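You operate a simulated robot arm through the tools that you are given. There is no shell and no other tool. Be economical: measure what you need, move in short steps, check, and stop when the job is done.

The job below is to be done with a simulated robot arm. You get a single attempt, and the scene is never put back.

TASK
Test the cup on the grey meter and give it the plant food that FEED shows.
Fine: test first; as many pumps as the number, none in the other sample cups; in the shaker, tank switch at FOOD; swing the spout aside again.
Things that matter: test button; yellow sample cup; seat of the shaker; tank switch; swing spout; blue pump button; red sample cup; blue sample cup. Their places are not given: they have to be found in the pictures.

It is judged by the outcome, as a careful person would: the job done as asked, and still so three seconds after it is handed in. It fails if anything else is knocked over, pushed out of place, dropped, spilled or broken.

THE ROBOT
A 7-joint arm with a two-finger parallel gripper, fixed in place. Base frame: the origin is at the foot of the arm, x ahead of it, y to its left, z up; the work surface is at about z = 802. Readings come in mm, rad, newtons and seconds.
With the tool pointing down near the work surface it reaches from about 240 to 680 mm from the base axis. Its first joint turns from -1.152 to 1.152 rad. Payload 2.4 kg.
Tool frame: the origin (TCP) lies between the finger pads and is the grasp point; the fingertips stand 30 mm ahead of it; z points along the fingers, y is the line along which they close. Largest opening 94 mm; finger width 28, thickness 10; the body of the gripper, 50 by 96 mm, starts 55 mm behind the TCP.
Orientation is that of the tool frame in the base frame, as a unit quaternion [x, y, z, w]. With the fingers straight down and closing along the base's y, the tool's x points along the base's -x, its y along +y and its z along -z.

THE INTERFACE
- The arm moves only by the tool drive_tool. Its argument "moves" is a list of rows, each a list of 7 numbers: the shift along the tool's x, y, z in mm, then the turn, a rotation vector about the tool's x, y, z in rad, then the closure in counts, from 0 (fully open) to 255 (shut). In form: [[dx, dy, dz, wx, wy, wz, gripper], ...]. A call has 1 to 8 rows; each row is the pose to reach, as a shift and turn from the pose commanded when the call began, along the tool's axes at that moment. Each row takes 0.2 s and may step no farther than 50 mm and 0.15 rad from the row before; otherwise, or with a gripper value out of range, the whole call is refused. Where a pose cannot be reached the arm comes as near as it can. A force on the tool above 90 N (or 10 N above the force at the start of the call, whichever is more), or a blocked arm, ends the call early, and 0.2 s more pass. Each finger travels about 153 mm/s and halts on what it meets, pressing with about 31 N; the grip force reading is that of the motor and also rises with nothing between the fingers. The clock runs only during rows and for 0.2 s after the last one: add rows that repeat a pose to give the fingers time. The reply holds the time, the measured pose of the TCP, the force on the tool along the base axes, the opening and the grip force, in the units named above and with some noise.
- Cameras (640 x 400 px; columns grow to the right, rows downward): "scene" is fixed at [40.6, 486.8, 1428.8]; the picture's right is [-0.67, -0.74, 0.00], its down [-0.53, 0.47, -0.71] and it looks along [0.53, -0.47, -0.70] (base axes); focal length 329 px, centre (320, 200). "wrist" rides on the gripper at [76, 14, -102] in the tool frame; the picture's right is [-0.18, 0.98, 0.00], its down [-0.75, -0.14, -0.64] and it looks along [-0.63, -0.12, 0.77] (tool axes); focal length 243 px, centre (320, 200).
- snapshot(camera): a new picture of that camera. No time passes.
- probe_pixels(camera, pixels): for up to 12 pixels [column, row] of the newest picture of that camera ("zoom" is the newest enlarged one), the place [x, y, z] in the base frame of the surface seen there, good to about 3 mm. No time passes.
- close_up(camera, box): a new picture of the part [left, top, right, bottom] of that camera's present view, enlarged. No time passes.
- sign_off(): hands the job in; it is judged then, once.

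Go step by step. Measure first, check grasps and placings, and put right what went wrong. The budget is 80 turns and 46 pictures, counting those below and the enlarged ones. Unless the task says otherwise, let go and move clear before handing in, and close with one line.

The tools are called by a JSON object that holds its "op" and its "data". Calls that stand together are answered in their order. drive_tool: Moves the arm, as the interface text tells. Its arguments: {"type":"object","properties":{"moves":{"type":"array","items":{"type":"array","items":{"type":"number"}}}},"required":["moves"]} The other tools are called the same way: snapshot (camera) takes a picture; probe_pixels (camera, pixels) gives the place of the surface under pixels of a picture; close_up (camera, box) takes an enlarged picture of a part of a camera's view; sign_off () hands the job in.

At the start:

```text
clock: 0.0
eef_pos: [338.8, -76.1, 1071.9]
tcp_rot: [0.0, 1.0, 0.0, 0.0]
force: [0.3, 1.4, -0.7]
finger_gap: 94.1
grip_force: 0.0
```

scene: 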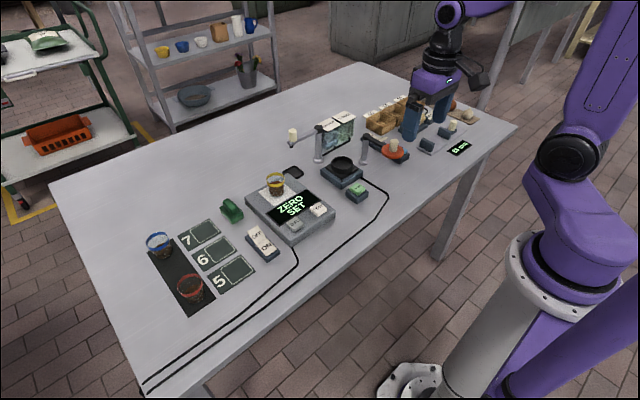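
wrist: 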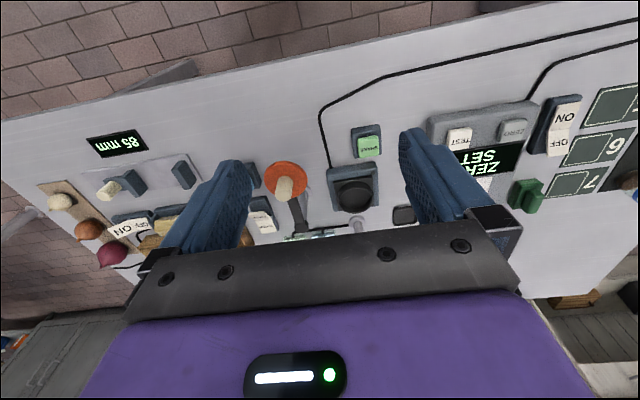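

The scene shows a grey meter with the yellow cup (275,183) reading "ZERO SET", and a tank, spout and shaker further off. I'll enlarge both areas.

{"op": "close_up", "data": {"camera": "scene", "box": [220, 150, 380, 250]}}

{"op": "close_up", "data": {"camera": "scene", "box": [280, 80, 480, 205]}}

{"op": "close_up", "data": {"camera": "scene", "box": [130, 200, 290, 300]}}

```text
4.00 times, centred on (300, 200) of scene
```

zoom: 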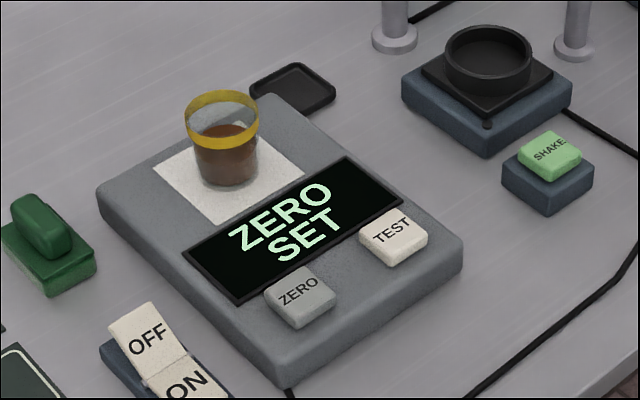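

```text
3.20 times, centred on (380, 142) of scene
```

zoom: 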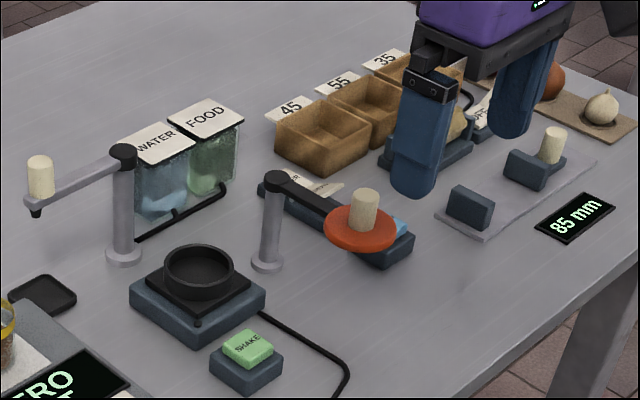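

```text
4.00 times, centred on (210, 250) of scene
```

zoom: 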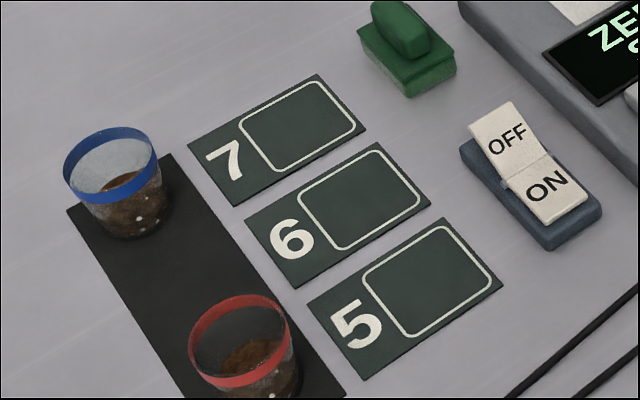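

The spout hangs away from the shaker, and a red guard disc sits near the pump and tank switch. I'll look from the wrist and probe the key places.

{"op": "close_up", "data": {"camera": "wrist", "box": [230, 120, 420, 240]}}

{"op": "probe_pixels", "data": {"camera": "scene", "pixels": [[318, 209], [294, 224], [275, 178], [276, 192], [343, 163], [292, 132], [319, 127], [366, 140], [394, 145], [358, 190], [375, 137], [403, 152]]}}

{"op": "probe_pixels", "data": {"camera": "wrist", "pixels": [[262, 210], [265, 225], [250, 178], [284, 188], [353, 193], [370, 147], [357, 226], [404, 214], [458, 138], [280, 170], [300, 237], [325, 236]]}}

```text
3.33 times, centred on (325, 180) of wrist
```

zoom: 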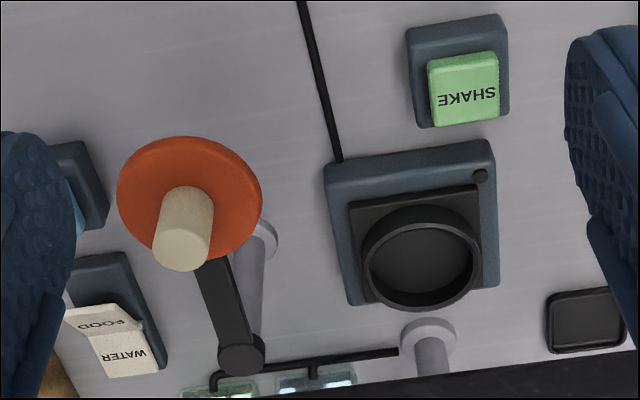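

```text
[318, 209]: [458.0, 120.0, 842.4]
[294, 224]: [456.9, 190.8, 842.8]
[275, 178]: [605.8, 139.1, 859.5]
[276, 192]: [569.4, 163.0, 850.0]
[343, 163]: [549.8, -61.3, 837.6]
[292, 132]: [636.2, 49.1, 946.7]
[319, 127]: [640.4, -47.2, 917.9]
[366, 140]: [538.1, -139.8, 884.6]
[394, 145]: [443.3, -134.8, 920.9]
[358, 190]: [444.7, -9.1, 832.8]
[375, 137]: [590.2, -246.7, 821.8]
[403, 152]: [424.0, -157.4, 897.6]
```

```text
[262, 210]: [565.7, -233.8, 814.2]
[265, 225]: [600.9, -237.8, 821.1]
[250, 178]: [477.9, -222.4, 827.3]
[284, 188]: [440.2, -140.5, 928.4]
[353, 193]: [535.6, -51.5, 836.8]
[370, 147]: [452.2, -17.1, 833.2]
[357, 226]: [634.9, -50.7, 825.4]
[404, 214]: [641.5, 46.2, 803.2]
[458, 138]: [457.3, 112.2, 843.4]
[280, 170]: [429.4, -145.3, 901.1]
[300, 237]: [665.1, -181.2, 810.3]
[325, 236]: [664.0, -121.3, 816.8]
```

The TEST button is around (458,116,843), the tank switch near (580,-237), and the pump near (478,-230). I'll close the fingers and go above TEST.

{"op": "drive_tool", "data": {"moves": [[-20, 32, 15, 0, 0, 0, 255], [-40, 64, 30, 0, 0, 0, 255], [-60, 96, 50, 0, 0, 0, 255], [-80, 128, 75, 0, 0, 0, 255], [-100, 160, 100, 0, 0, 0, 255], [-119, 192, 130, 0, 0, 0, 255], [-119, 192, 172, 0, 0, 0, 255], [-119, 192, 172, 0, 0, 0, 255]]}}

{"op": "close_up", "data": {"camera": "scene", "box": [340, 80, 500, 180]}}

{"op": "snapshot", "data": {"camera": "wrist"}}

```text
clock: 1.8
eef_pos: [458.5, 116.5, 898.2]
tcp_rot: [0.0, 1.0, 0.0, 0.0]
force: [-0.8, 0.9, 1.1]
finger_gap: 0.0
grip_force: 31.1
```

```text
4.00 times, centred on (420, 130) of scene
```

zoom: 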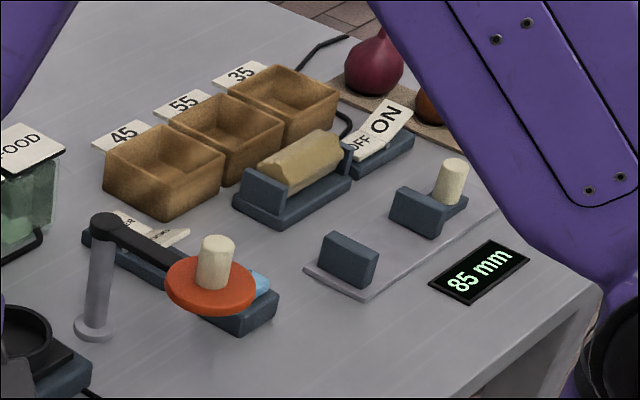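

```text
38 pictures are left
```

wrist: 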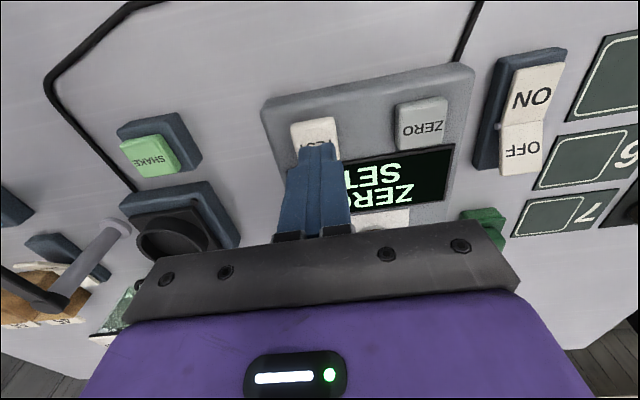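

The fingertips are about 25 mm above TEST (315,135). Pressing down in small steps now.

{"op": "drive_tool", "data": {"moves": [[0, 0, 12, 0, 0, 0, 255], [0, 0, 22, 0, 0, 0, 255], [0, 0, 26, 0, 0, 0, 255], [0, 0, 29, 0, 0, 0, 255], [0, 0, 31, 0, 0, 0, 255]]}}

{"op": "snapshot", "data": {"camera": "wrist"}}

```text
clock: 3.0
eef_pos: [459.7, 117.2, 868.1]
tcp_rot: [0.0, 1.0, 0.0, 0.0]
force: [-1.3, 0.7, 1.4]
finger_gap: 0.0
grip_force: 31.2
```

```text
37 pictures are left
```

wrist: 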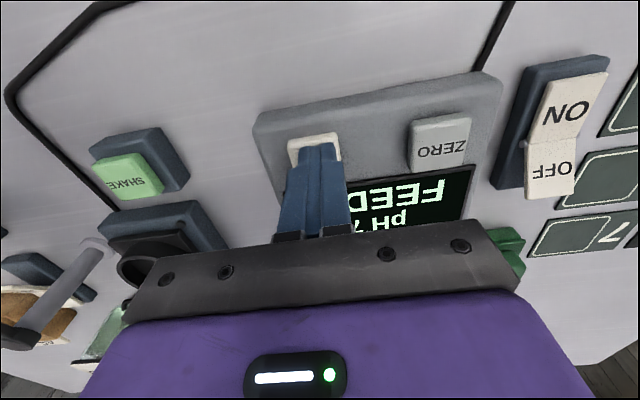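

The display now shows "FEED ..., pH 7...". I'll lift clear and read it.

{"op": "drive_tool", "data": {"moves": [[0, 0, -40, 0, 0, 0, 255], [0, 0, -80, 0, 0, 0, 255], [0, 0, -120, 0, 0, 0, 255], [0, -40, -150, 0, 0, 0, 255], [0, -80, -150, 0, 0, 0, 255], [0, -120, -150, 0, 0, 0, 255]]}}

{"op": "close_up", "data": {"camera": "scene", "box": [220, 150, 380, 250]}}

{"op": "snapshot", "data": {"camera": "wrist"}}

```text
clock: 4.4
eef_pos: [459.0, -5.0, 1020.6]
tcp_rot: [0.0, 1.0, 0.0, 0.0]
force: [0.4, -0.5, -0.8]
finger_gap: 0.0
grip_force: 30.7
```

```text
4.00 times, centred on (300, 200) of scene
```

zoom: 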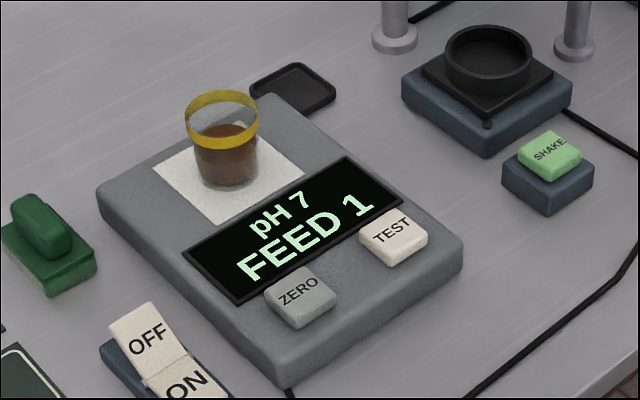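

```text
35 pictures are left
```

wrist: 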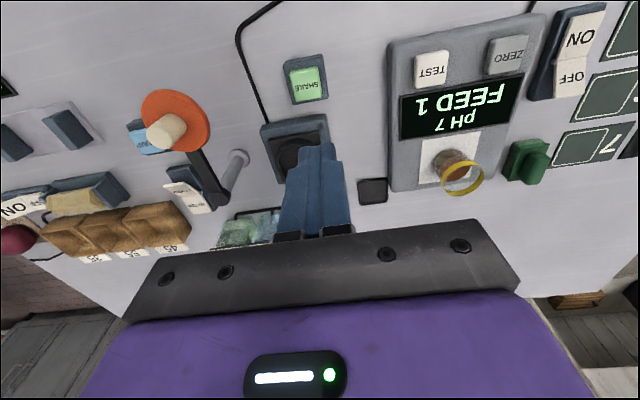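

FEED 1: one pump. Now I'll measure the cup, spout, shaker seat, switch and pump.

{"op": "probe_pixels", "data": {"camera": "zoom", "pixels": [[188, 118], [256, 118], [222, 94], [222, 143], [228, 185], [160, 175], [300, 170], [440, 60], [533, 60], [489, 28], [489, 92], [489, 72]]}}

{"op": "probe_pixels", "data": {"camera": "wrist", "pixels": [[462, 194], [443, 180], [481, 178], [298, 155], [136, 137], [152, 150], [182, 190], [192, 205], [178, 120], [168, 132], [210, 198], [237, 155]]}}

{"op": "close_up", "data": {"camera": "wrist", "box": [110, 80, 270, 240]}}

```text
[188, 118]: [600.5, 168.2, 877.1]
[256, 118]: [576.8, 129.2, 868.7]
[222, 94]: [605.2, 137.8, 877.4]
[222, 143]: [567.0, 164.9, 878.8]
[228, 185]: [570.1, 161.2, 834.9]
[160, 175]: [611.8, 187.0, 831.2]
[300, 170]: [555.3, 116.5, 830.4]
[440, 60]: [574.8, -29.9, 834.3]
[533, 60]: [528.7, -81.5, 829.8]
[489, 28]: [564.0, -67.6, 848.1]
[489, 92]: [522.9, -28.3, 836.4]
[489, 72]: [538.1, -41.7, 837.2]
```

```text
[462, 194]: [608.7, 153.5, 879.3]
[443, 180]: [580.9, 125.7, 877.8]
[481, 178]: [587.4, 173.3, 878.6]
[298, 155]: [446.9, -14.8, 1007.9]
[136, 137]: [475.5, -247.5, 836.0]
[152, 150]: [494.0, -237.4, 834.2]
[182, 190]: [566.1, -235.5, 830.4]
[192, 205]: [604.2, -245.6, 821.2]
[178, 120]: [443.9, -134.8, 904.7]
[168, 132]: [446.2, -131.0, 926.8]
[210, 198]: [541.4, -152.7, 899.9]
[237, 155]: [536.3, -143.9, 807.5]
```

```text
2.50 times, centred on (190, 160) of wrist
```

zoom: 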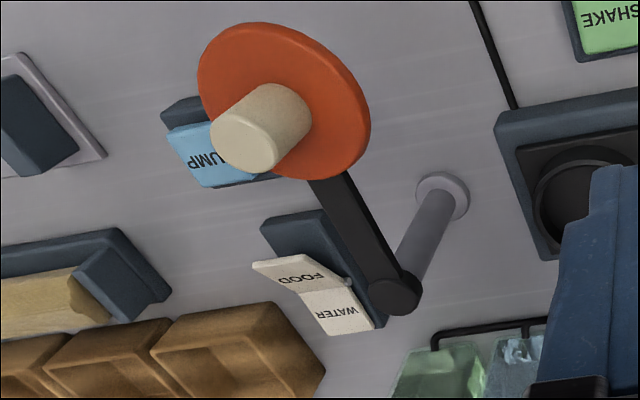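

The cup is centred near (587,150), rim z≈878, standing on z≈831. I'll open the fingers and go above it, then check alignment.

{"op": "drive_tool", "data": {"moves": [[-20, 40, 0, 0, 0, 0, 0], [-45, 80, 0, 0, 0, 0, 0], [-75, 115, 0, 0, 0, 0, 0], [-105, 145, 0, 0, 0, 0, 0], [-128, 155, 20, 0, 0, 0, 0], [-128, 155, 60, 0, 0, 0, 0], [-128, 155, 90, 0, 0, 0, 0]]}}

{"op": "snapshot", "data": {"camera": "wrist"}}

{"op": "close_up", "data": {"camera": "scene", "box": [220, 90, 412, 210]}}

```text
clock: 6.0
eef_pos: [584.7, 151.1, 928.6]
tcp_rot: [0.0, 1.0, 0.0, 0.0]
force: [0.3, -0.3, 0.1]
finger_gap: 93.7
grip_force: 0.2
```

```text
33 pictures are left
```

wrist: 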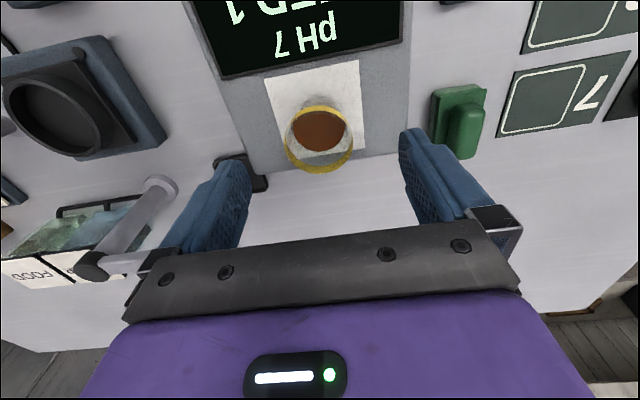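

```text
3.33 times, centred on (316, 150) of scene
```

zoom: 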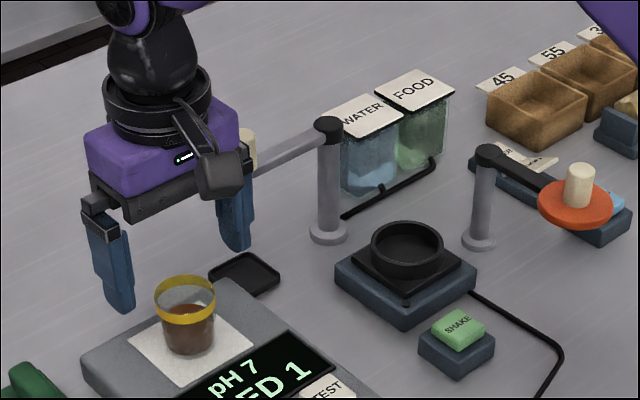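

The cup is between the fingers. I'll refine cup and seat centres from this view.

{"op": "probe_pixels", "data": {"camera": "wrist", "pixels": [[318, 172], [287, 145], [352, 145], [319, 106], [319, 130], [4, 100], [116, 125], [62, 78], [62, 155], [60, 108], [118, 150], [84, 64]]}}

{"op": "probe_pixels", "data": {"camera": "zoom", "pixels": [[373, 248], [442, 248], [407, 224], [407, 274], [407, 255], [250, 132], [330, 123], [405, 285], [335, 270], [475, 270], [407, 325]]}}

```text
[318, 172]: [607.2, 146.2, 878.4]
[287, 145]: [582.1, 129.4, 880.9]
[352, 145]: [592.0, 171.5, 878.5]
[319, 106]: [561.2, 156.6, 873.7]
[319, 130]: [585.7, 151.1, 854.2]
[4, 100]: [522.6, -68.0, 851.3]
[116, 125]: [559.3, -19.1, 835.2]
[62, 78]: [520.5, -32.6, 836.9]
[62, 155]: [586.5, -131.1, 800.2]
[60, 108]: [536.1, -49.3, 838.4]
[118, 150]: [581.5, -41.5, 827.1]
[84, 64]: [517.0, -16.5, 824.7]
```

```text
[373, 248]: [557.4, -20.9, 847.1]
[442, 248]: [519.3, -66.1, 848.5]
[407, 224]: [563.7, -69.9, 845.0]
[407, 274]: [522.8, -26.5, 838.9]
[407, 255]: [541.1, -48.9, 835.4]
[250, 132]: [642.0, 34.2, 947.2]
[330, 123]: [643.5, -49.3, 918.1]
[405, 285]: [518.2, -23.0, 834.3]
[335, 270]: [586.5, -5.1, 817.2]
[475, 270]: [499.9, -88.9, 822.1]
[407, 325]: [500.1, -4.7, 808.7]
```

Cup centre ≈(586,150); seat ring centre ≈(541,-47), floor z≈836. I'll lower 62 mm and grip.

{"op": "drive_tool", "data": {"moves": [[-1.5, -1, 25, 0, 0, 0, 0], [-1.5, -1, 48, 0, 0, 0, 0], [-1.5, -1, 62, 0, 0, 0, 0], [-1.5, -1, 62, 0, 0, 0, 120], [-1.5, -1, 62, 0, 0, 0, 200], [-1.5, -1, 62, 0, 0, 0, 200]]}}

{"op": "snapshot", "data": {"camera": "wrist"}}

```text
clock: 7.4
eef_pos: [587.3, 149.3, 865.8]
tcp_rot: [0.001, 1.0, -0.001, 0.0]
force: [-0.5, -0.3, 0.4]
finger_gap: 44.9
grip_force: 31.6
```

```text
31 pictures are left
```

wrist: 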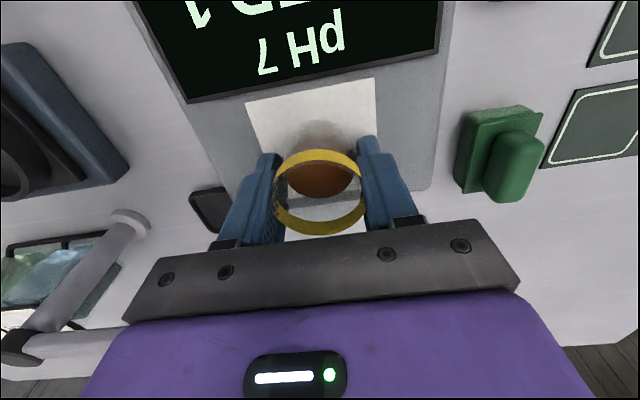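

Gripped at 45 mm. Lift gently and check it holds.

{"op": "drive_tool", "data": {"moves": [[0, 0, -8, 0, 0, 0, 200], [0, 0, -22, 0, 0, 0, 200], [0, 0, -40, 0, 0, 0, 200], [0, 0, -56, 0, 0, 0, 200], [0, 0, -66, 0, 0, 0, 200], [0, 0, -70, 0, 0, 0, 200]]}}

{"op": "snapshot", "data": {"camera": "wrist"}}

```text
clock: 8.8
eef_pos: [588.7, 151.1, 936.6]
tcp_rot: [0.0, 1.0, -0.001, -0.001]
force: [-0.7, 0.6, -0.4]
finger_gap: 45.1
grip_force: 31.6
```

```text
30 pictures are left
```

wrist: 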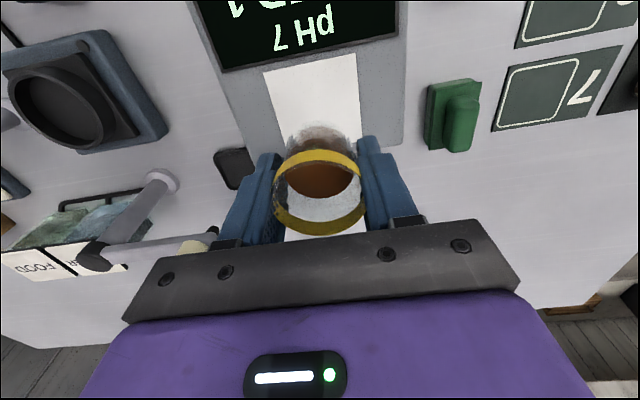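

The cup is held upright. Carry it to above the seat: base shift (-46,-197).

{"op": "drive_tool", "data": {"moves": [[14, -15, 0, 0, 0, 0, 200], [28, -45, 0, 0, 0, 0, 200], [40, -80, 0, 0, 0, 0, 200], [46, -115, 0, 0, 0, 0, 200], [46, -150, 0, 0, 0, 0, 200], [46, -178, 0, 0, 0, 0, 200], [46, -193, 0, 0, 0, 0, 200], [46, -197, 0, 0, 0, 0, 200]]}}

{"op": "close_up", "data": {"camera": "scene", "box": [260, 90, 452, 210]}}

{"op": "snapshot", "data": {"camera": "wrist"}}

```text
clock: 10.6
eef_pos: [541.3, -48.0, 937.4]
tcp_rot: [0.001, 1.0, 0.0, 0.0]
force: [-0.3, 0.4, -0.8]
finger_gap: 44.7
grip_force: 30.7
```

```text
3.33 times, centred on (356, 150) of scene
```

zoom: 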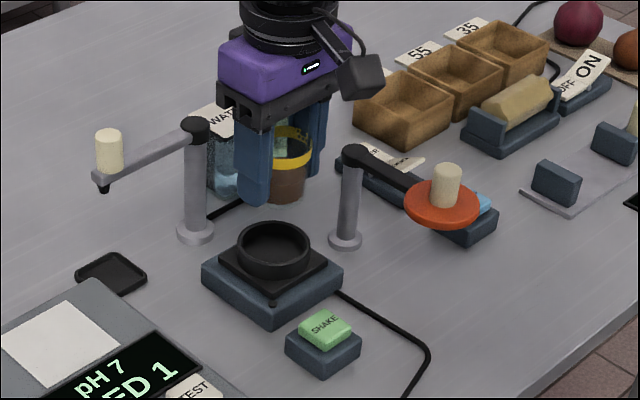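

```text
28 pictures are left
```

wrist: 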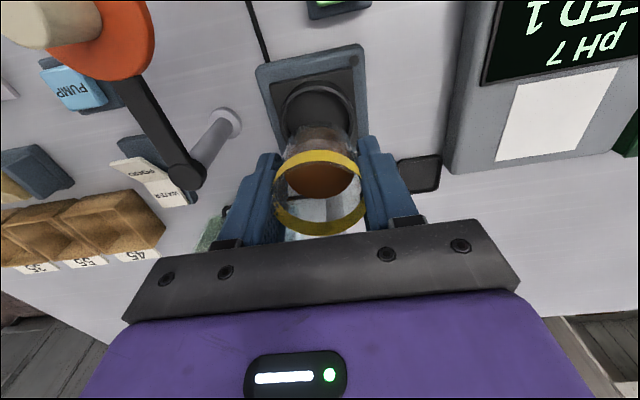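

The seat ring top is z≈848 with its floor at 836, but my fingertips sit only 5 mm above the cup's bottom and would hit the ring. I'll set the cup back on the meter pad and regrip higher.

{"op": "drive_tool", "data": {"moves": [[0, 10, 0, 0, 0, 0, 200], [0, 40, 0, 0, 0, 0, 200], [0, 75, 0, 0, 0, 0, 200], [-6, 110, 0, 0, 0, 0, 200], [-18, 145, 0, 0, 0, 0, 200], [-32, 175, 0, 0, 0, 0, 200], [-46, 193, 0, 0, 0, 0, 200], [-46, 197, 0, 0, 0, 0, 200]]}}

{"op": "drive_tool", "data": {"moves": [[0, 0, 20, 0, 0, 0, 200], [0, 0, 42, 0, 0, 0, 200], [0, 0, 58, 0, 0, 0, 200], [0, 0, 66, 0, 0, 0, 200], [0, 0, 69, 0, 0, 0, 200], [0, 0, 70, 0, 0, 0, 200]]}}

```text
clock: 12.4
eef_pos: [589.6, 151.3, 937.3]
tcp_rot: [0.0, 1.0, 0.0, 0.0]
force: [0.8, 0.6, 1.0]
finger_gap: 44.6
grip_force: 31.1
```

```text
clock: 13.8
eef_pos: [588.4, 150.6, 866.0]
tcp_rot: [-0.001, 1.0, 0.0, 0.0]
force: [0.2, -0.4, -0.7]
finger_gap: 44.6
grip_force: 30.8
```

Back on the pad. Release, rise 16 mm, regrip.

{"op": "drive_tool", "data": {"moves": [[0, 0, 70, 0, 0, 0, 110], [0, 0, 70, 0, 0, 0, 90], [0, 0, 62, 0, 0, 0, 90], [0, 0, 54, 0, 0, 0, 90], [0, 0, 54, 0, 0, 0, 120], [0, 0, 54, 0, 0, 0, 200], [0, 0, 54, 0, 0, 0, 200]]}}

{"op": "snapshot", "data": {"camera": "wrist"}}

```text
refused: row 1 steps farther than a row can; nothing moved
```

```text
27 pictures are left
```

wrist: 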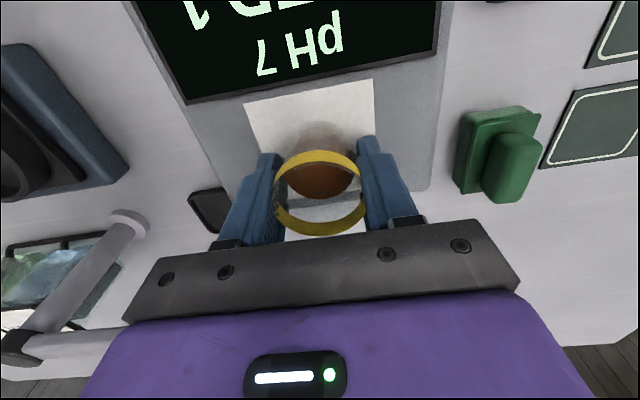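

The rows must be relative to the present pose; resending with correct offsets.

{"op": "drive_tool", "data": {"moves": [[0, 0, 0, 0, 0, 0, 110], [0, 0, 0, 0, 0, 0, 90], [0, 0, -8, 0, 0, 0, 90], [0, 0, -16, 0, 0, 0, 90], [0, 0, -16, 0, 0, 0, 120], [0, 0, -16, 0, 0, 0, 200], [0, 0, -16, 0, 0, 0, 200]]}}

{"op": "snapshot", "data": {"camera": "wrist"}}

```text
clock: 15.4
eef_pos: [588.6, 150.5, 883.6]
tcp_rot: [0.0, 1.0, 0.0, 0.0]
force: [-0.6, 0.2, 1.6]
finger_gap: 44.8
grip_force: 30.9
```

```text
26 pictures are left
```

wrist: 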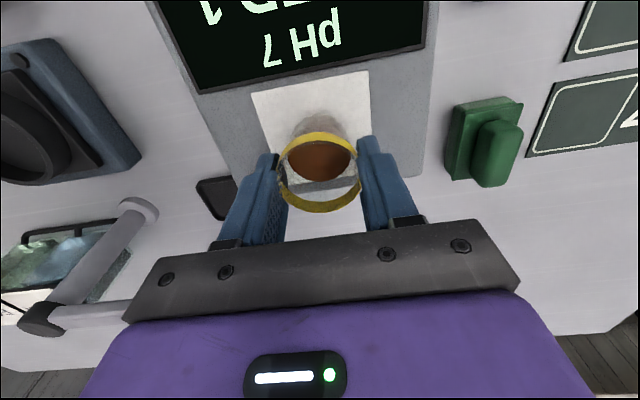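

Regripped higher (cup bottom ≈51 mm below TCP). Lift, then carry.

{"op": "drive_tool", "data": {"moves": [[0, 0, -8, 0, 0, 0, 200], [0, 0, -22, 0, 0, 0, 200], [0, 0, -40, 0, 0, 0, 200], [0, 0, -54, 0, 0, 0, 200], [0, 0, -60, 0, 0, 0, 200]]}}

{"op": "drive_tool", "data": {"moves": [[14, -15, 0, 0, 0, 0, 200], [28, -45, 0, 0, 0, 0, 200], [40, -80, 0, 0, 0, 0, 200], [46, -115, 0, 0, 0, 0, 200], [46, -150, 0, 0, 0, 0, 200], [46, -178, 0, 0, 0, 0, 200], [46, -193, 0, 0, 0, 0, 200], [46, -197, 0, 0, 0, 0, 200]]}}

{"op": "close_up", "data": {"camera": "scene", "box": [296, 110, 392, 170]}}

{"op": "close_up", "data": {"camera": "wrist", "box": [200, 20, 440, 250]}}

```text
clock: 16.6
eef_pos: [587.9, 150.2, 943.0]
tcp_rot: [0.0, 1.0, 0.0, 0.0]
force: [0.5, 0.0, -0.6]
finger_gap: 44.8
grip_force: 31.0
```

```text
clock: 18.4
eef_pos: [541.6, -46.1, 943.2]
tcp_rot: [0.0, 1.0, 0.0, 0.0]
force: [-0.4, 0.5, -1.2]
finger_gap: 44.9
grip_force: 31.0
```

```text
6.67 times, centred on (344, 140) of scene
```

zoom: 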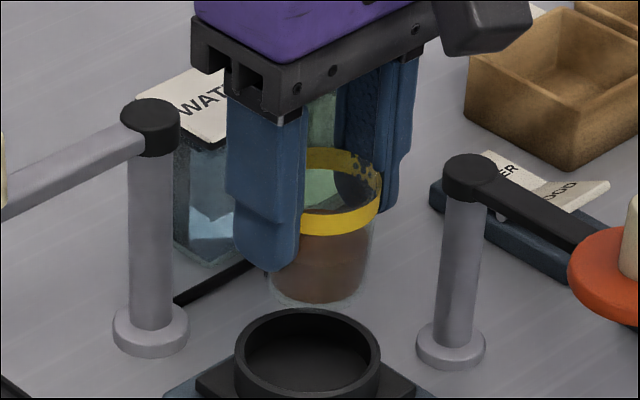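

```text
1.74 times, centred on (320, 135) of wrist
```

zoom: 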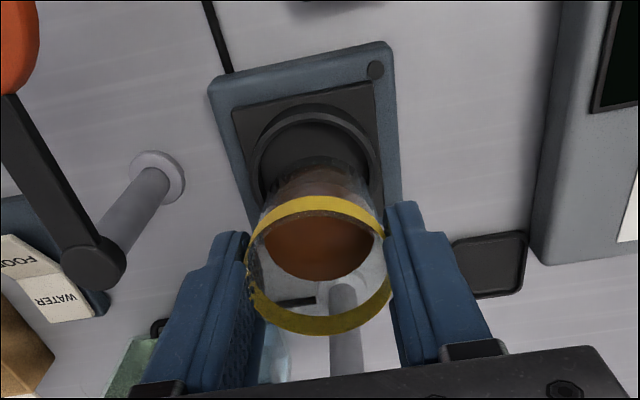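

The cup hangs roughly over the ring. Lower 34 mm to just above the ring and check.

{"op": "drive_tool", "data": {"moves": [[0, 0, 10, 0, 0, 0, 200], [0, 0, 22, 0, 0, 0, 200], [0, 0, 32, 0, 0, 0, 200], [0, 0, 36, 0, 0, 0, 200]]}}

{"op": "close_up", "data": {"camera": "scene", "box": [296, 120, 392, 180]}}

{"op": "close_up", "data": {"camera": "wrist", "box": [200, 20, 440, 250]}}

```text
clock: 19.4
eef_pos: [543.0, -45.8, 906.0]
tcp_rot: [0.0, 1.0, 0.0, 0.001]
force: [0.5, -0.3, -0.3]
finger_gap: 45.3
grip_force: 31.2
```

```text
6.67 times, centred on (344, 150) of scene
```

zoom: 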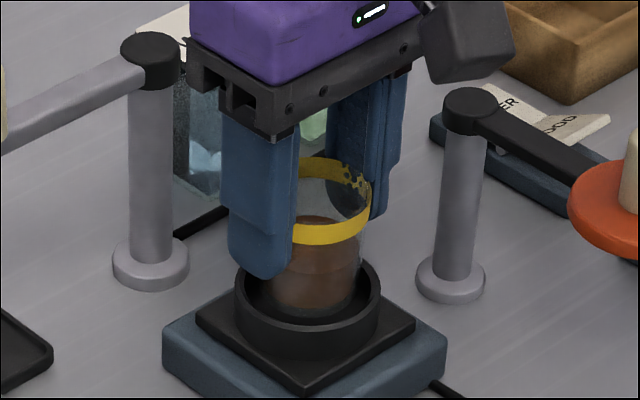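

```text
1.74 times, centred on (320, 135) of wrist
```

zoom: 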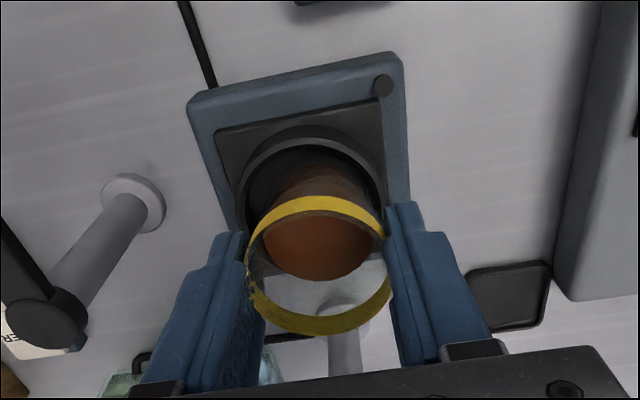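

The cup is about over the ring but I want a closer centring; probing ring and cup edges.

{"op": "probe_pixels", "data": {"camera": "zoom", "pixels": [[243, 190], [383, 190], [312, 133], [240, 200], [384, 185], [258, 158], [364, 148], [330, 131], [280, 138], [312, 204], [312, 333]]}}

{"op": "close_up", "data": {"camera": "scene", "box": [318, 140, 366, 170]}}

```text
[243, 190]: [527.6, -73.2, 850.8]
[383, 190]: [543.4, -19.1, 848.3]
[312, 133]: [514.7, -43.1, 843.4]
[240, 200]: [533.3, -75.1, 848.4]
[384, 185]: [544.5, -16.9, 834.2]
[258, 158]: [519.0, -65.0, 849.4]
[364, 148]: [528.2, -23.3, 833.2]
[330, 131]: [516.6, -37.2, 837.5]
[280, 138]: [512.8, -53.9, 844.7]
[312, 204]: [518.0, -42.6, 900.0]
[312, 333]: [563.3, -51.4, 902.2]
```

```text
13.33 times, centred on (342, 155) of scene
```

zoom: 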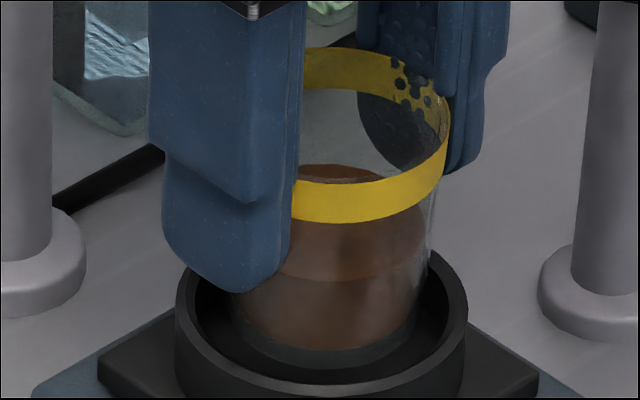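

The ring fits centre ≈(541.5,-47) and the cup ≈(542,-46), with ample clearance. Lower the remaining ~19 mm gently.

{"op": "drive_tool", "data": {"moves": [[0, -1, 6, 0, 0, 0, 200], [0, -1, 12, 0, 0, 0, 200], [0, -1, 16, 0, 0, 0, 200], [0, -1, 18, 0, 0, 0, 200]]}}

{"op": "close_up", "data": {"camera": "scene", "box": [308, 130, 372, 170]}}

```text
clock: 20.4
eef_pos: [544.0, -47.6, 889.5]
tcp_rot: [0.0, 1.0, 0.0, 0.0]
force: [-4.9, 0.2, 13.5]
finger_gap: 44.8
grip_force: 31.2
```

```text
10.00 times, centred on (340, 150) of scene
```

zoom: 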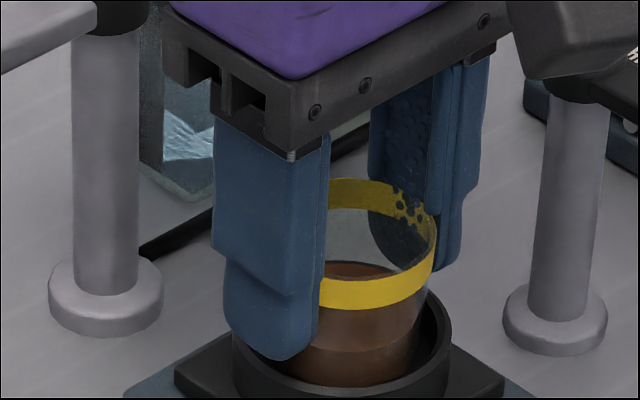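

Contact at 13 N with the cup bottom at floor level. Release slightly and rise.

{"op": "drive_tool", "data": {"moves": [[0, 0, -0.5, 0, 0, 0, 115], [0, 0, -0.5, 0, 0, 0, 90], [0, 0, -0.5, 0, 0, 0, 80], [0, 0, -20, 0, 0, 0, 80], [0, 0, -50, 0, 0, 0, 80], [0, 0, -85, 0, 0, 0, 80], [0, 0, -120, 0, 0, 0, 80]]}}

{"op": "close_up", "data": {"camera": "scene", "box": [296, 110, 392, 170]}}

{"op": "snapshot", "data": {"camera": "wrist"}}

```text
clock: 22.0
eef_pos: [543.8, -50.0, 1009.0]
tcp_rot: [0.0, 1.0, 0.001, 0.001]
force: [0.2, 0.0, -0.8]
finger_gap: 64.6
grip_force: 0.1
```

```text
6.67 times, centred on (344, 140) of scene
```

zoom: 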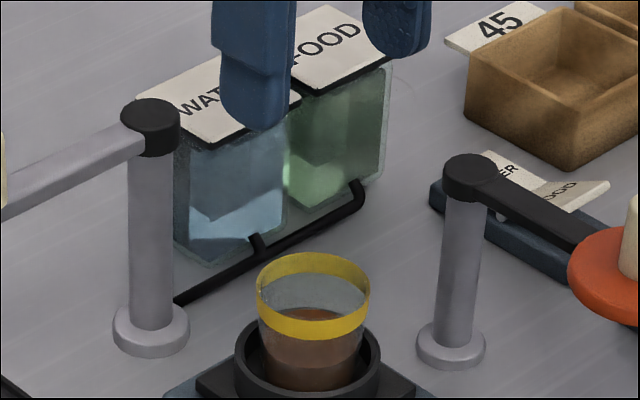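

```text
18 pictures are left
```

wrist: 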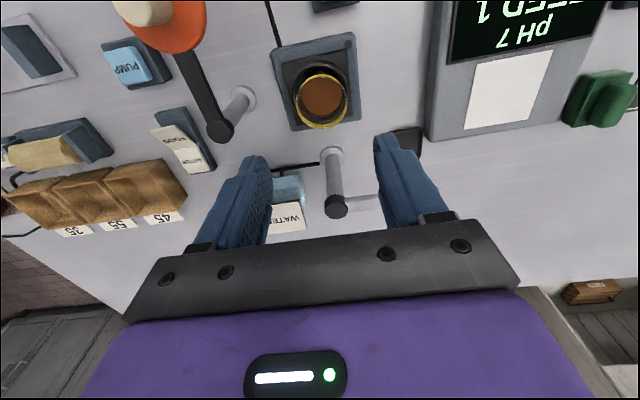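

The cup sits upright in the seat. Next the tank switch; probing switch, pump, spout from this view.

{"op": "probe_pixels", "data": {"camera": "wrist", "pixels": [[127, 66], [110, 55], [143, 76], [172, 133], [190, 157], [160, 130], [183, 128], [205, 168], [186, 172], [220, 130], [336, 206], [322, 128]]}}

{"op": "close_up", "data": {"camera": "wrist", "box": [80, 20, 260, 200]}}

```text
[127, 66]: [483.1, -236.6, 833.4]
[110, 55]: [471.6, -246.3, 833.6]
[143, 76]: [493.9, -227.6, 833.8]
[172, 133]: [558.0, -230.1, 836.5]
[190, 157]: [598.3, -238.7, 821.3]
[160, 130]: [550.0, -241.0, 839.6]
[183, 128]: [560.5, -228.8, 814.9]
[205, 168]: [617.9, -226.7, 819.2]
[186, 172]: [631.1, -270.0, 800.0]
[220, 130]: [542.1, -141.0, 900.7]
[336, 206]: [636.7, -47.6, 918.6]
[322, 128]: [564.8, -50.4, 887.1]
```

```text
2.22 times, centred on (170, 110) of wrist
```

zoom: 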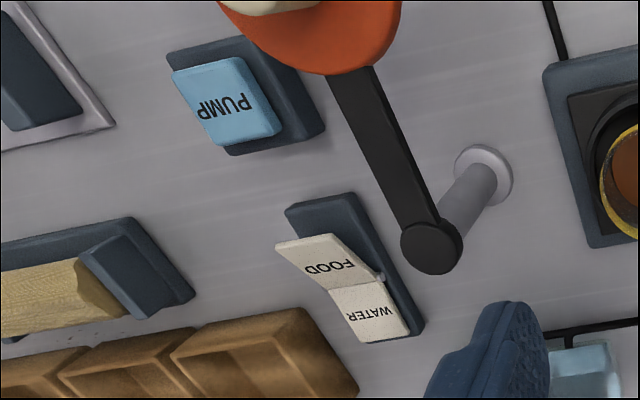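

FOOD end is raised (z≈838 at x≈554), WATER is down, so the switch is at WATER. I'll close the fingers, go above FOOD end (552,-236) and press.

{"op": "drive_tool", "data": {"moves": [[-2, -40, 0, 0, 0, 0, 255], [-4, -85, 0, 0, 0, 0, 255], [-6, -130, 0, 0, 0, 0, 255], [-9, -170, 0, 0, 0, 0, 255], [-9, -186, 20, 0, 0, 0, 255], [-9, -186, 65, 0, 0, 0, 255], [-9, -186, 110, 0, 0, 0, 255], [-9, -186, 125, 0, 0, 0, 255]]}}

{"op": "snapshot", "data": {"camera": "wrist"}}

```text
clock: 23.8
eef_pos: [550.0, -231.3, 883.7]
tcp_rot: [0.0, 1.0, 0.0, 0.0]
force: [-1.1, 0.4, -0.1]
finger_gap: 0.0
grip_force: 31.4
```

```text
16 pictures are left
```

wrist: 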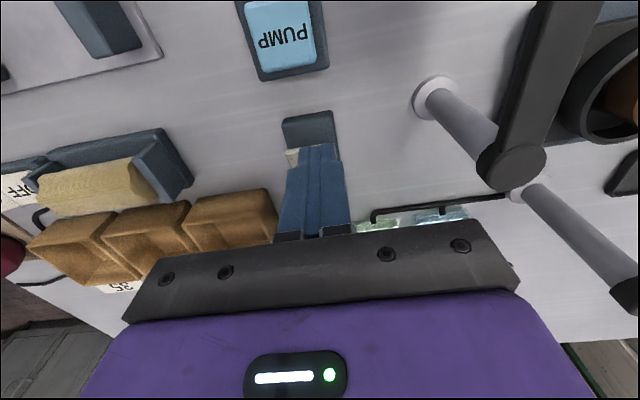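

Fingertips are just above the FOOD tile (292,157 shows at left), so shift 4 mm in -y and press down.

{"op": "drive_tool", "data": {"moves": [[0, -4, 8, 0, 0, 0, 255], [0, -4, 16, 0, 0, 0, 255], [0, -4, 22, 0, 0, 0, 255], [0, -4, 27, 0, 0, 0, 255], [0, -4, 31, 0, 0, 0, 255], [0, -4, 34, 0, 0, 0, 255]]}}

```text
clock: 25.2
eef_pos: [551.0, -237.0, 852.4]
tcp_rot: [0.0, 1.0, 0.0, 0.0]
force: [-2.7, 0.7, 4.0]
finger_gap: 0.1
grip_force: 31.2
```

Tip reached z≈822 with light force. Lift and look.

{"op": "drive_tool", "data": {"moves": [[0, 0, -30, 0, 0, 0, 255], [0, 0, -70, 0, 0, 0, 255], [20, 0, -110, 0, 0, 0, 255], [45, 0, -110, 0, 0, 0, 255], [68, 0, -110, 0, 0, 0, 255]]}}

{"op": "snapshot", "data": {"camera": "wrist"}}

{"op": "close_up", "data": {"camera": "scene", "box": [344, 110, 424, 160]}}

```text
clock: 26.4
eef_pos: [483.4, -238.7, 958.9]
tcp_rot: [0.0, 1.0, 0.0, 0.0]
force: [0.7, -0.1, -0.2]
finger_gap: 0.0
grip_force: 31.1
```

```text
15 pictures are left
```

wrist: 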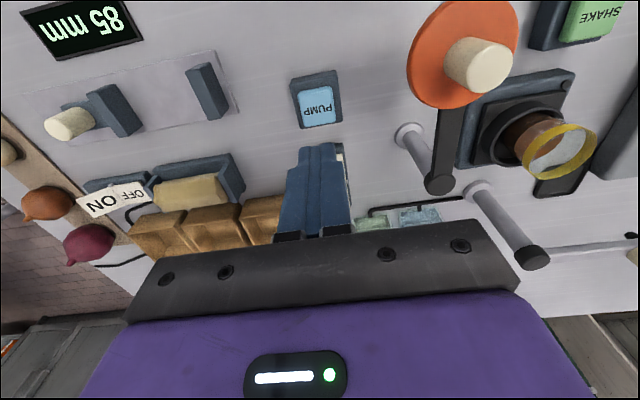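

```text
8.00 times, centred on (384, 135) of scene
```

zoom: 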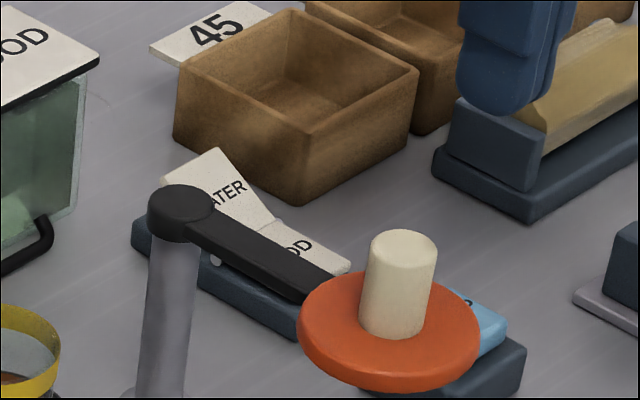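

FOOD is now pressed down. Next the spout: travel high to near its knob and look at it.

{"op": "drive_tool", "data": {"moves": [[0, 0, -45, 0, 0, 0, 255], [-10, 40, -65, 0, 0, 0, 255], [-22, 87, -65, 0, 0, 0, 255], [-34, 134, -65, 0, 0, 0, 200], [-46, 181, -65, 0, 0, 0, 140], [-58, 228, -65, 0, 0, 0, 140], [-75, 270, -65, 0, 0, 0, 140], [-105, 280, -65, 0, 0, 0, 140]]}}

{"op": "snapshot", "data": {"camera": "wrist"}}

```text
clock: 28.2
eef_pos: [587.2, 44.8, 1025.1]
tcp_rot: [0.0, 1.0, 0.0, -0.001]
force: [0.5, 0.4, 0.1]
finger_gap: 42.3
grip_force: 0.0
```

```text
13 pictures are left
```

wrist: 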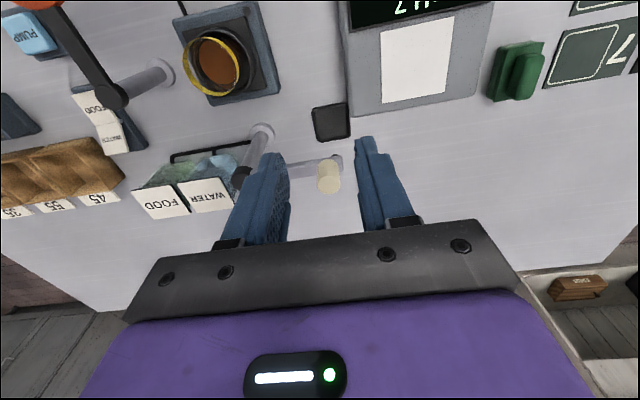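

{"op": "probe_pixels", "data": {"camera": "wrist", "pixels": [[330, 184], [330, 165], [321, 176], [339, 176], [338, 158], [300, 168], [255, 173], [243, 175], [330, 120], [213, 60], [190, 60], [238, 65]]}}

```text
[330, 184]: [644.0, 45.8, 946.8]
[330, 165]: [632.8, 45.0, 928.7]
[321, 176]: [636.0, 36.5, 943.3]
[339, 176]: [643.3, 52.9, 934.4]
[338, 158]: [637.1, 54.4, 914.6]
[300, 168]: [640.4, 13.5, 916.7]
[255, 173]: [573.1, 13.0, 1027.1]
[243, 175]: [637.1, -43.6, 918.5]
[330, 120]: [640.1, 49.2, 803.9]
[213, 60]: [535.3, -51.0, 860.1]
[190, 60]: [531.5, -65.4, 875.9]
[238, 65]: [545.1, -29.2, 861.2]
```

Knob centre ≈(641,45), top z 947; pivot ≈(638,-48), radius ≈93. Lower around the knob and grip.

{"op": "drive_tool", "data": {"moves": [[-30, 0, 0, 0, 0, 0, 140], [-54, 0.5, 10, 0, 0, 0, 140], [-54, 0.5, 40, 0, 0, 0, 140], [-54, 0.5, 62, 0, 0, 0, 140], [-54, 0.5, 69, 0, 0, 0, 140], [-54, 0.5, 69, 0, 0, 0, 200], [-54, 0.5, 69, 0, 0, 0, 230], [-54, 0.5, 69, 0, 0, 0, 230]]}}

{"op": "snapshot", "data": {"camera": "wrist"}}

```text
clock: 30.0
eef_pos: [641.9, 42.7, 956.8]
tcp_rot: [0.0, 1.0, 0.0, 0.0]
force: [0.3, -4.6, -2.7]
finger_gap: 20.8
grip_force: 45.0
```

```text
12 pictures are left
```

wrist: 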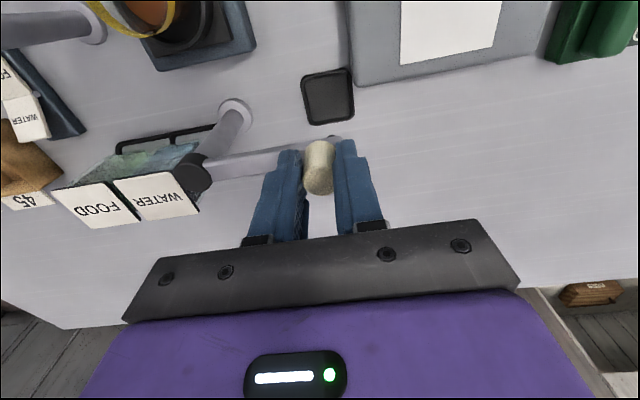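

The knob is gripped (gap 20.8). Swing it along the first half of the arc and check.

{"op": "drive_tool", "data": {"moves": [[8.9, -2.5, 0, 0, 0, 0, 230], [17.8, -4.2, 0, 0, 0, 0, 230], [26.4, -6.4, 0, 0, 0, 0, 230], [34.8, -9.4, 0, 0, 0, 0, 230], [50.6, -17.5, 0, 0, 0, 0, 230], [64.3, -28.7, 0, 0, 0, 0, 230]]}}

{"op": "snapshot", "data": {"camera": "wrist"}}

```text
clock: 31.4
eef_pos: [574.4, 17.8, 956.9]
tcp_rot: [-0.003, 1.0, 0.001, -0.005]
force: [-13.4, 17.7, -4.3]
finger_gap: 21.0
grip_force: 45.0
```

```text
11 pictures are left
```

wrist: 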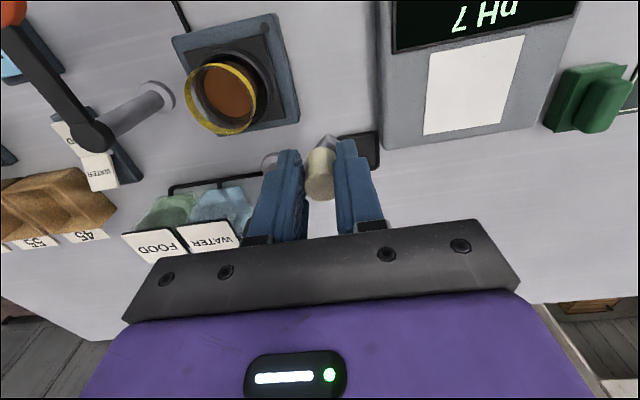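

The spout follows; actual radius ≈93 mm. Continue the second half to over the cup.

{"op": "drive_tool", "data": {"moves": [[8, -6, 0, 0, 0, 0, 230], [14.3, -13.1, 0, 0, 0, 0, 230], [19, -21, 0, 0, 0, 0, 230], [22.9, -29.2, 0, 0, 0, 0, 230], [26, -38, 0, 0, 0, 0, 230], [28.2, -46.7, 0, 0, 0, 0, 230], [29.5, -56, 0, 0, 0, 0, 230], [30, -64.8, 0, 0, 0, 0, 230]]}}

{"op": "close_up", "data": {"camera": "scene", "box": [280, 100, 408, 180]}}

```text
clock: 33.2
eef_pos: [547.6, -50.4, 956.5]
tcp_rot: [0.001, 1.0, 0.0, 0.002]
force: [-0.7, 6.7, 14.2]
finger_gap: 20.9
grip_force: 45.4
```

```text
5.00 times, centred on (344, 140) of scene
```

zoom: 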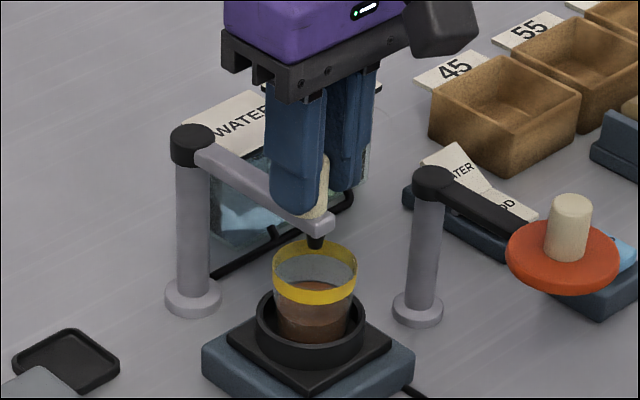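

The nozzle is centred over the cup. Release, rise and travel to above the pump at (483,-237).

{"op": "drive_tool", "data": {"moves": [[0, 0, 0, 0, 0, 0, 160], [0, 0, 0, 0, 0, 0, 150], [0, 0, -35, 0, 0, 0, 150], [0, 0, -70, 0, 0, 0, 200], [20, -40, -70, 0, 0, 0, 255], [35, -85, -70, 0, 0, 0, 255], [50, -130, -70, 0, 0, 0, 255], [64, -170, -60, 0, 0, 0, 255]]}}

{"op": "drive_tool", "data": {"moves": [[0, -17, 20, 0, 0, 0, 255], [0, -17, 65, 0, 0, 0, 255], [0, -17, 110, 0, 0, 0, 255], [0, -17, 133, 0, 0, 0, 255]]}}

{"op": "snapshot", "data": {"camera": "wrist"}}

```text
clock: 35.0
eef_pos: [484.2, -222.5, 1017.2]
tcp_rot: [0.0, 1.0, 0.0, 0.0]
force: [0.0, 0.3, 0.0]
finger_gap: 0.2
grip_force: 31.3
```

```text
clock: 36.0
eef_pos: [484.1, -239.6, 881.5]
tcp_rot: [0.0, 1.0, 0.0, 0.0]
force: [-0.3, 0.6, -0.9]
finger_gap: 0.0
grip_force: 30.8
```

```text
9 pictures are left
```

wrist: 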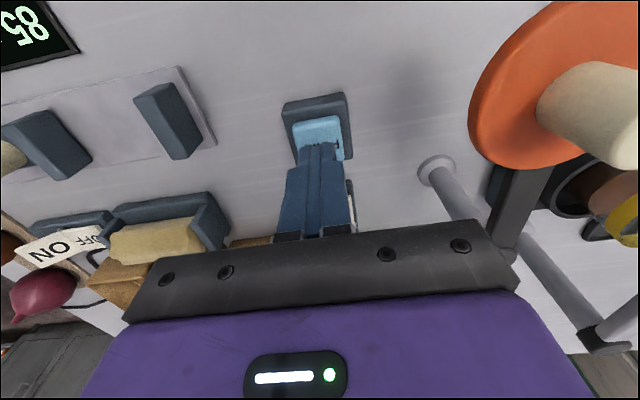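

Fingertips are 18 mm above the pump. Quick check that the spout stayed over the cup before pumping.

{"op": "close_up", "data": {"camera": "scene", "box": [280, 100, 408, 180]}}

```text
5.00 times, centred on (344, 140) of scene
```

zoom: 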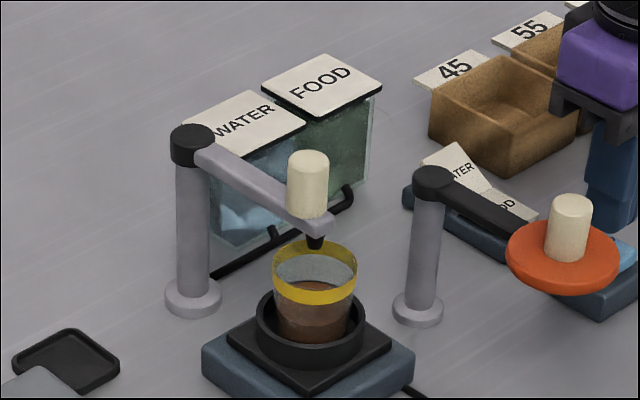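

Spout is in place. One press of the pump: down steadily, then straight up.

{"op": "drive_tool", "data": {"moves": [[0, 0, 10, 0, 0, 0, 255], [0, 0, 18, 0, 0, 0, 255], [0, 0, 22, 0, 0, 0, 255], [0, 0, 25, 0, 0, 0, 255], [0, 0, 25, 0, 0, 0, 255]]}}

{"op": "close_up", "data": {"camera": "scene", "box": [280, 100, 408, 180]}}

```text
clock: 37.2
eef_pos: [483.4, -239.5, 856.5]
tcp_rot: [0.001, 1.0, 0.001, 0.0]
force: [-1.8, -0.8, 4.1]
finger_gap: 0.0
grip_force: 30.8
```

```text
5.00 times, centred on (344, 140) of scene
```

zoom: 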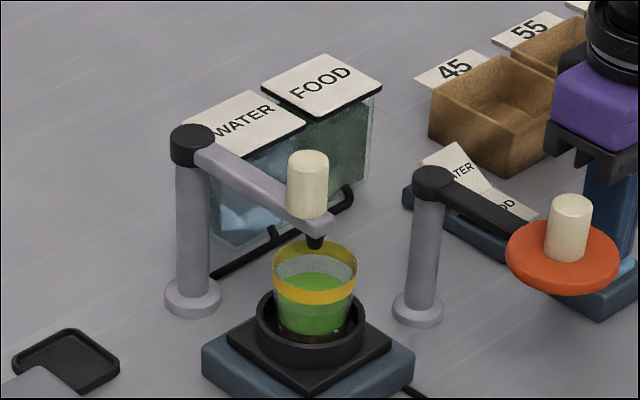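

Green food is in the cup: one pump delivered. Rise straight up and return to above the spout knob.

{"op": "drive_tool", "data": {"moves": [[0, 0, -45, 0, 0, 0, 255], [0, 0, -90, 0, 0, 0, 255], [0, 0, -135, 0, 0, 0, 255], [0, 0, -170, 0, 0, 0, 255], [-14, 40, -170, 0, 0, 0, 200], [-28, 85, -170, 0, 0, 0, 150], [-45, 130, -170, 0, 0, 0, 140], [-60, 172, -170, 0, 0, 0, 140]]}}

{"op": "drive_tool", "data": {"moves": [[-4, 18, 0, 0, 0, 0, 140], [-4, 18.5, 20, 0, 0, 0, 140]]}}

{"op": "snapshot", "data": {"camera": "wrist"}}

```text
clock: 39.0
eef_pos: [544.7, -61.5, 1029.8]
tcp_rot: [0.001, 1.0, 0.0, 0.0]
force: [0.7, 0.0, -0.9]
finger_gap: 42.1
grip_force: 0.0
```

```text
clock: 39.6
eef_pos: [549.2, -45.2, 1008.3]
tcp_rot: [0.0, 1.0, 0.0, 0.0]
force: [-0.2, -0.6, -0.1]
finger_gap: 42.4
grip_force: 0.2
```

```text
6 pictures are left
```

wrist: 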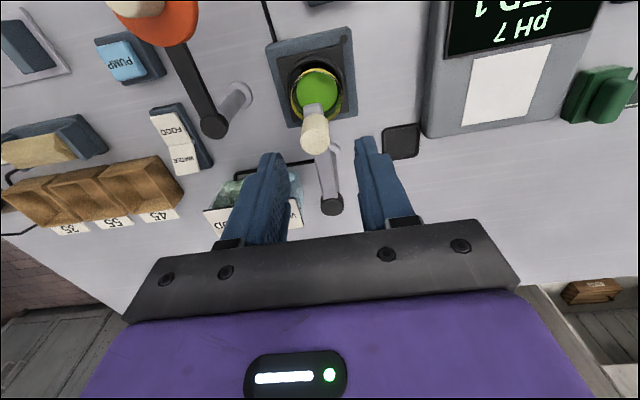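

Knob (313,132) is between the fingers in y. Shift slightly, lower 51 mm and grip.

{"op": "drive_tool", "data": {"moves": [[1, -3.5, 20, 0, 0, 0, 140], [1, -3.5, 44, 0, 0, 0, 140], [1, -3.5, 51, 0, 0, 0, 140], [1, -3.5, 51, 0, 0, 0, 200], [1, -3.5, 51, 0, 0, 0, 230], [1, -3.5, 51, 0, 0, 0, 230]]}}

```text
clock: 41.0
eef_pos: [546.7, -51.1, 958.0]
tcp_rot: [-0.001, 1.0, -0.001, 0.0]
force: [0.1, 7.9, -0.5]
finger_gap: 20.6
grip_force: 45.3
```

Gripped. Swing back along the arc.

{"op": "drive_tool", "data": {"moves": [[-1.4, 16.6, 0, 0, 0, 0, 230], [-5.6, 32.3, 0, 0, 0, 0, 230], [-12.5, 47, 0, 0, 0, 0, 230], [-21.8, 60.3, 0, 0, 0, 0, 230], [-33.2, 71.9, 0, 0, 0, 0, 230], [-46.5, 81.2, 0, 0, 0, 0, 230], [-61.2, 88.0, 0, 0, 0, 0, 230], [-76.9, 92.1, 0, 0, 0, 0, 230]]}}

```text
clock: 42.8
eef_pos: [622.3, 40.5, 955.6]
tcp_rot: [0.001, 1.0, -0.001, -0.001]
force: [-1.7, -9.6, -1.2]
finger_gap: 21.5
grip_force: 45.1
```

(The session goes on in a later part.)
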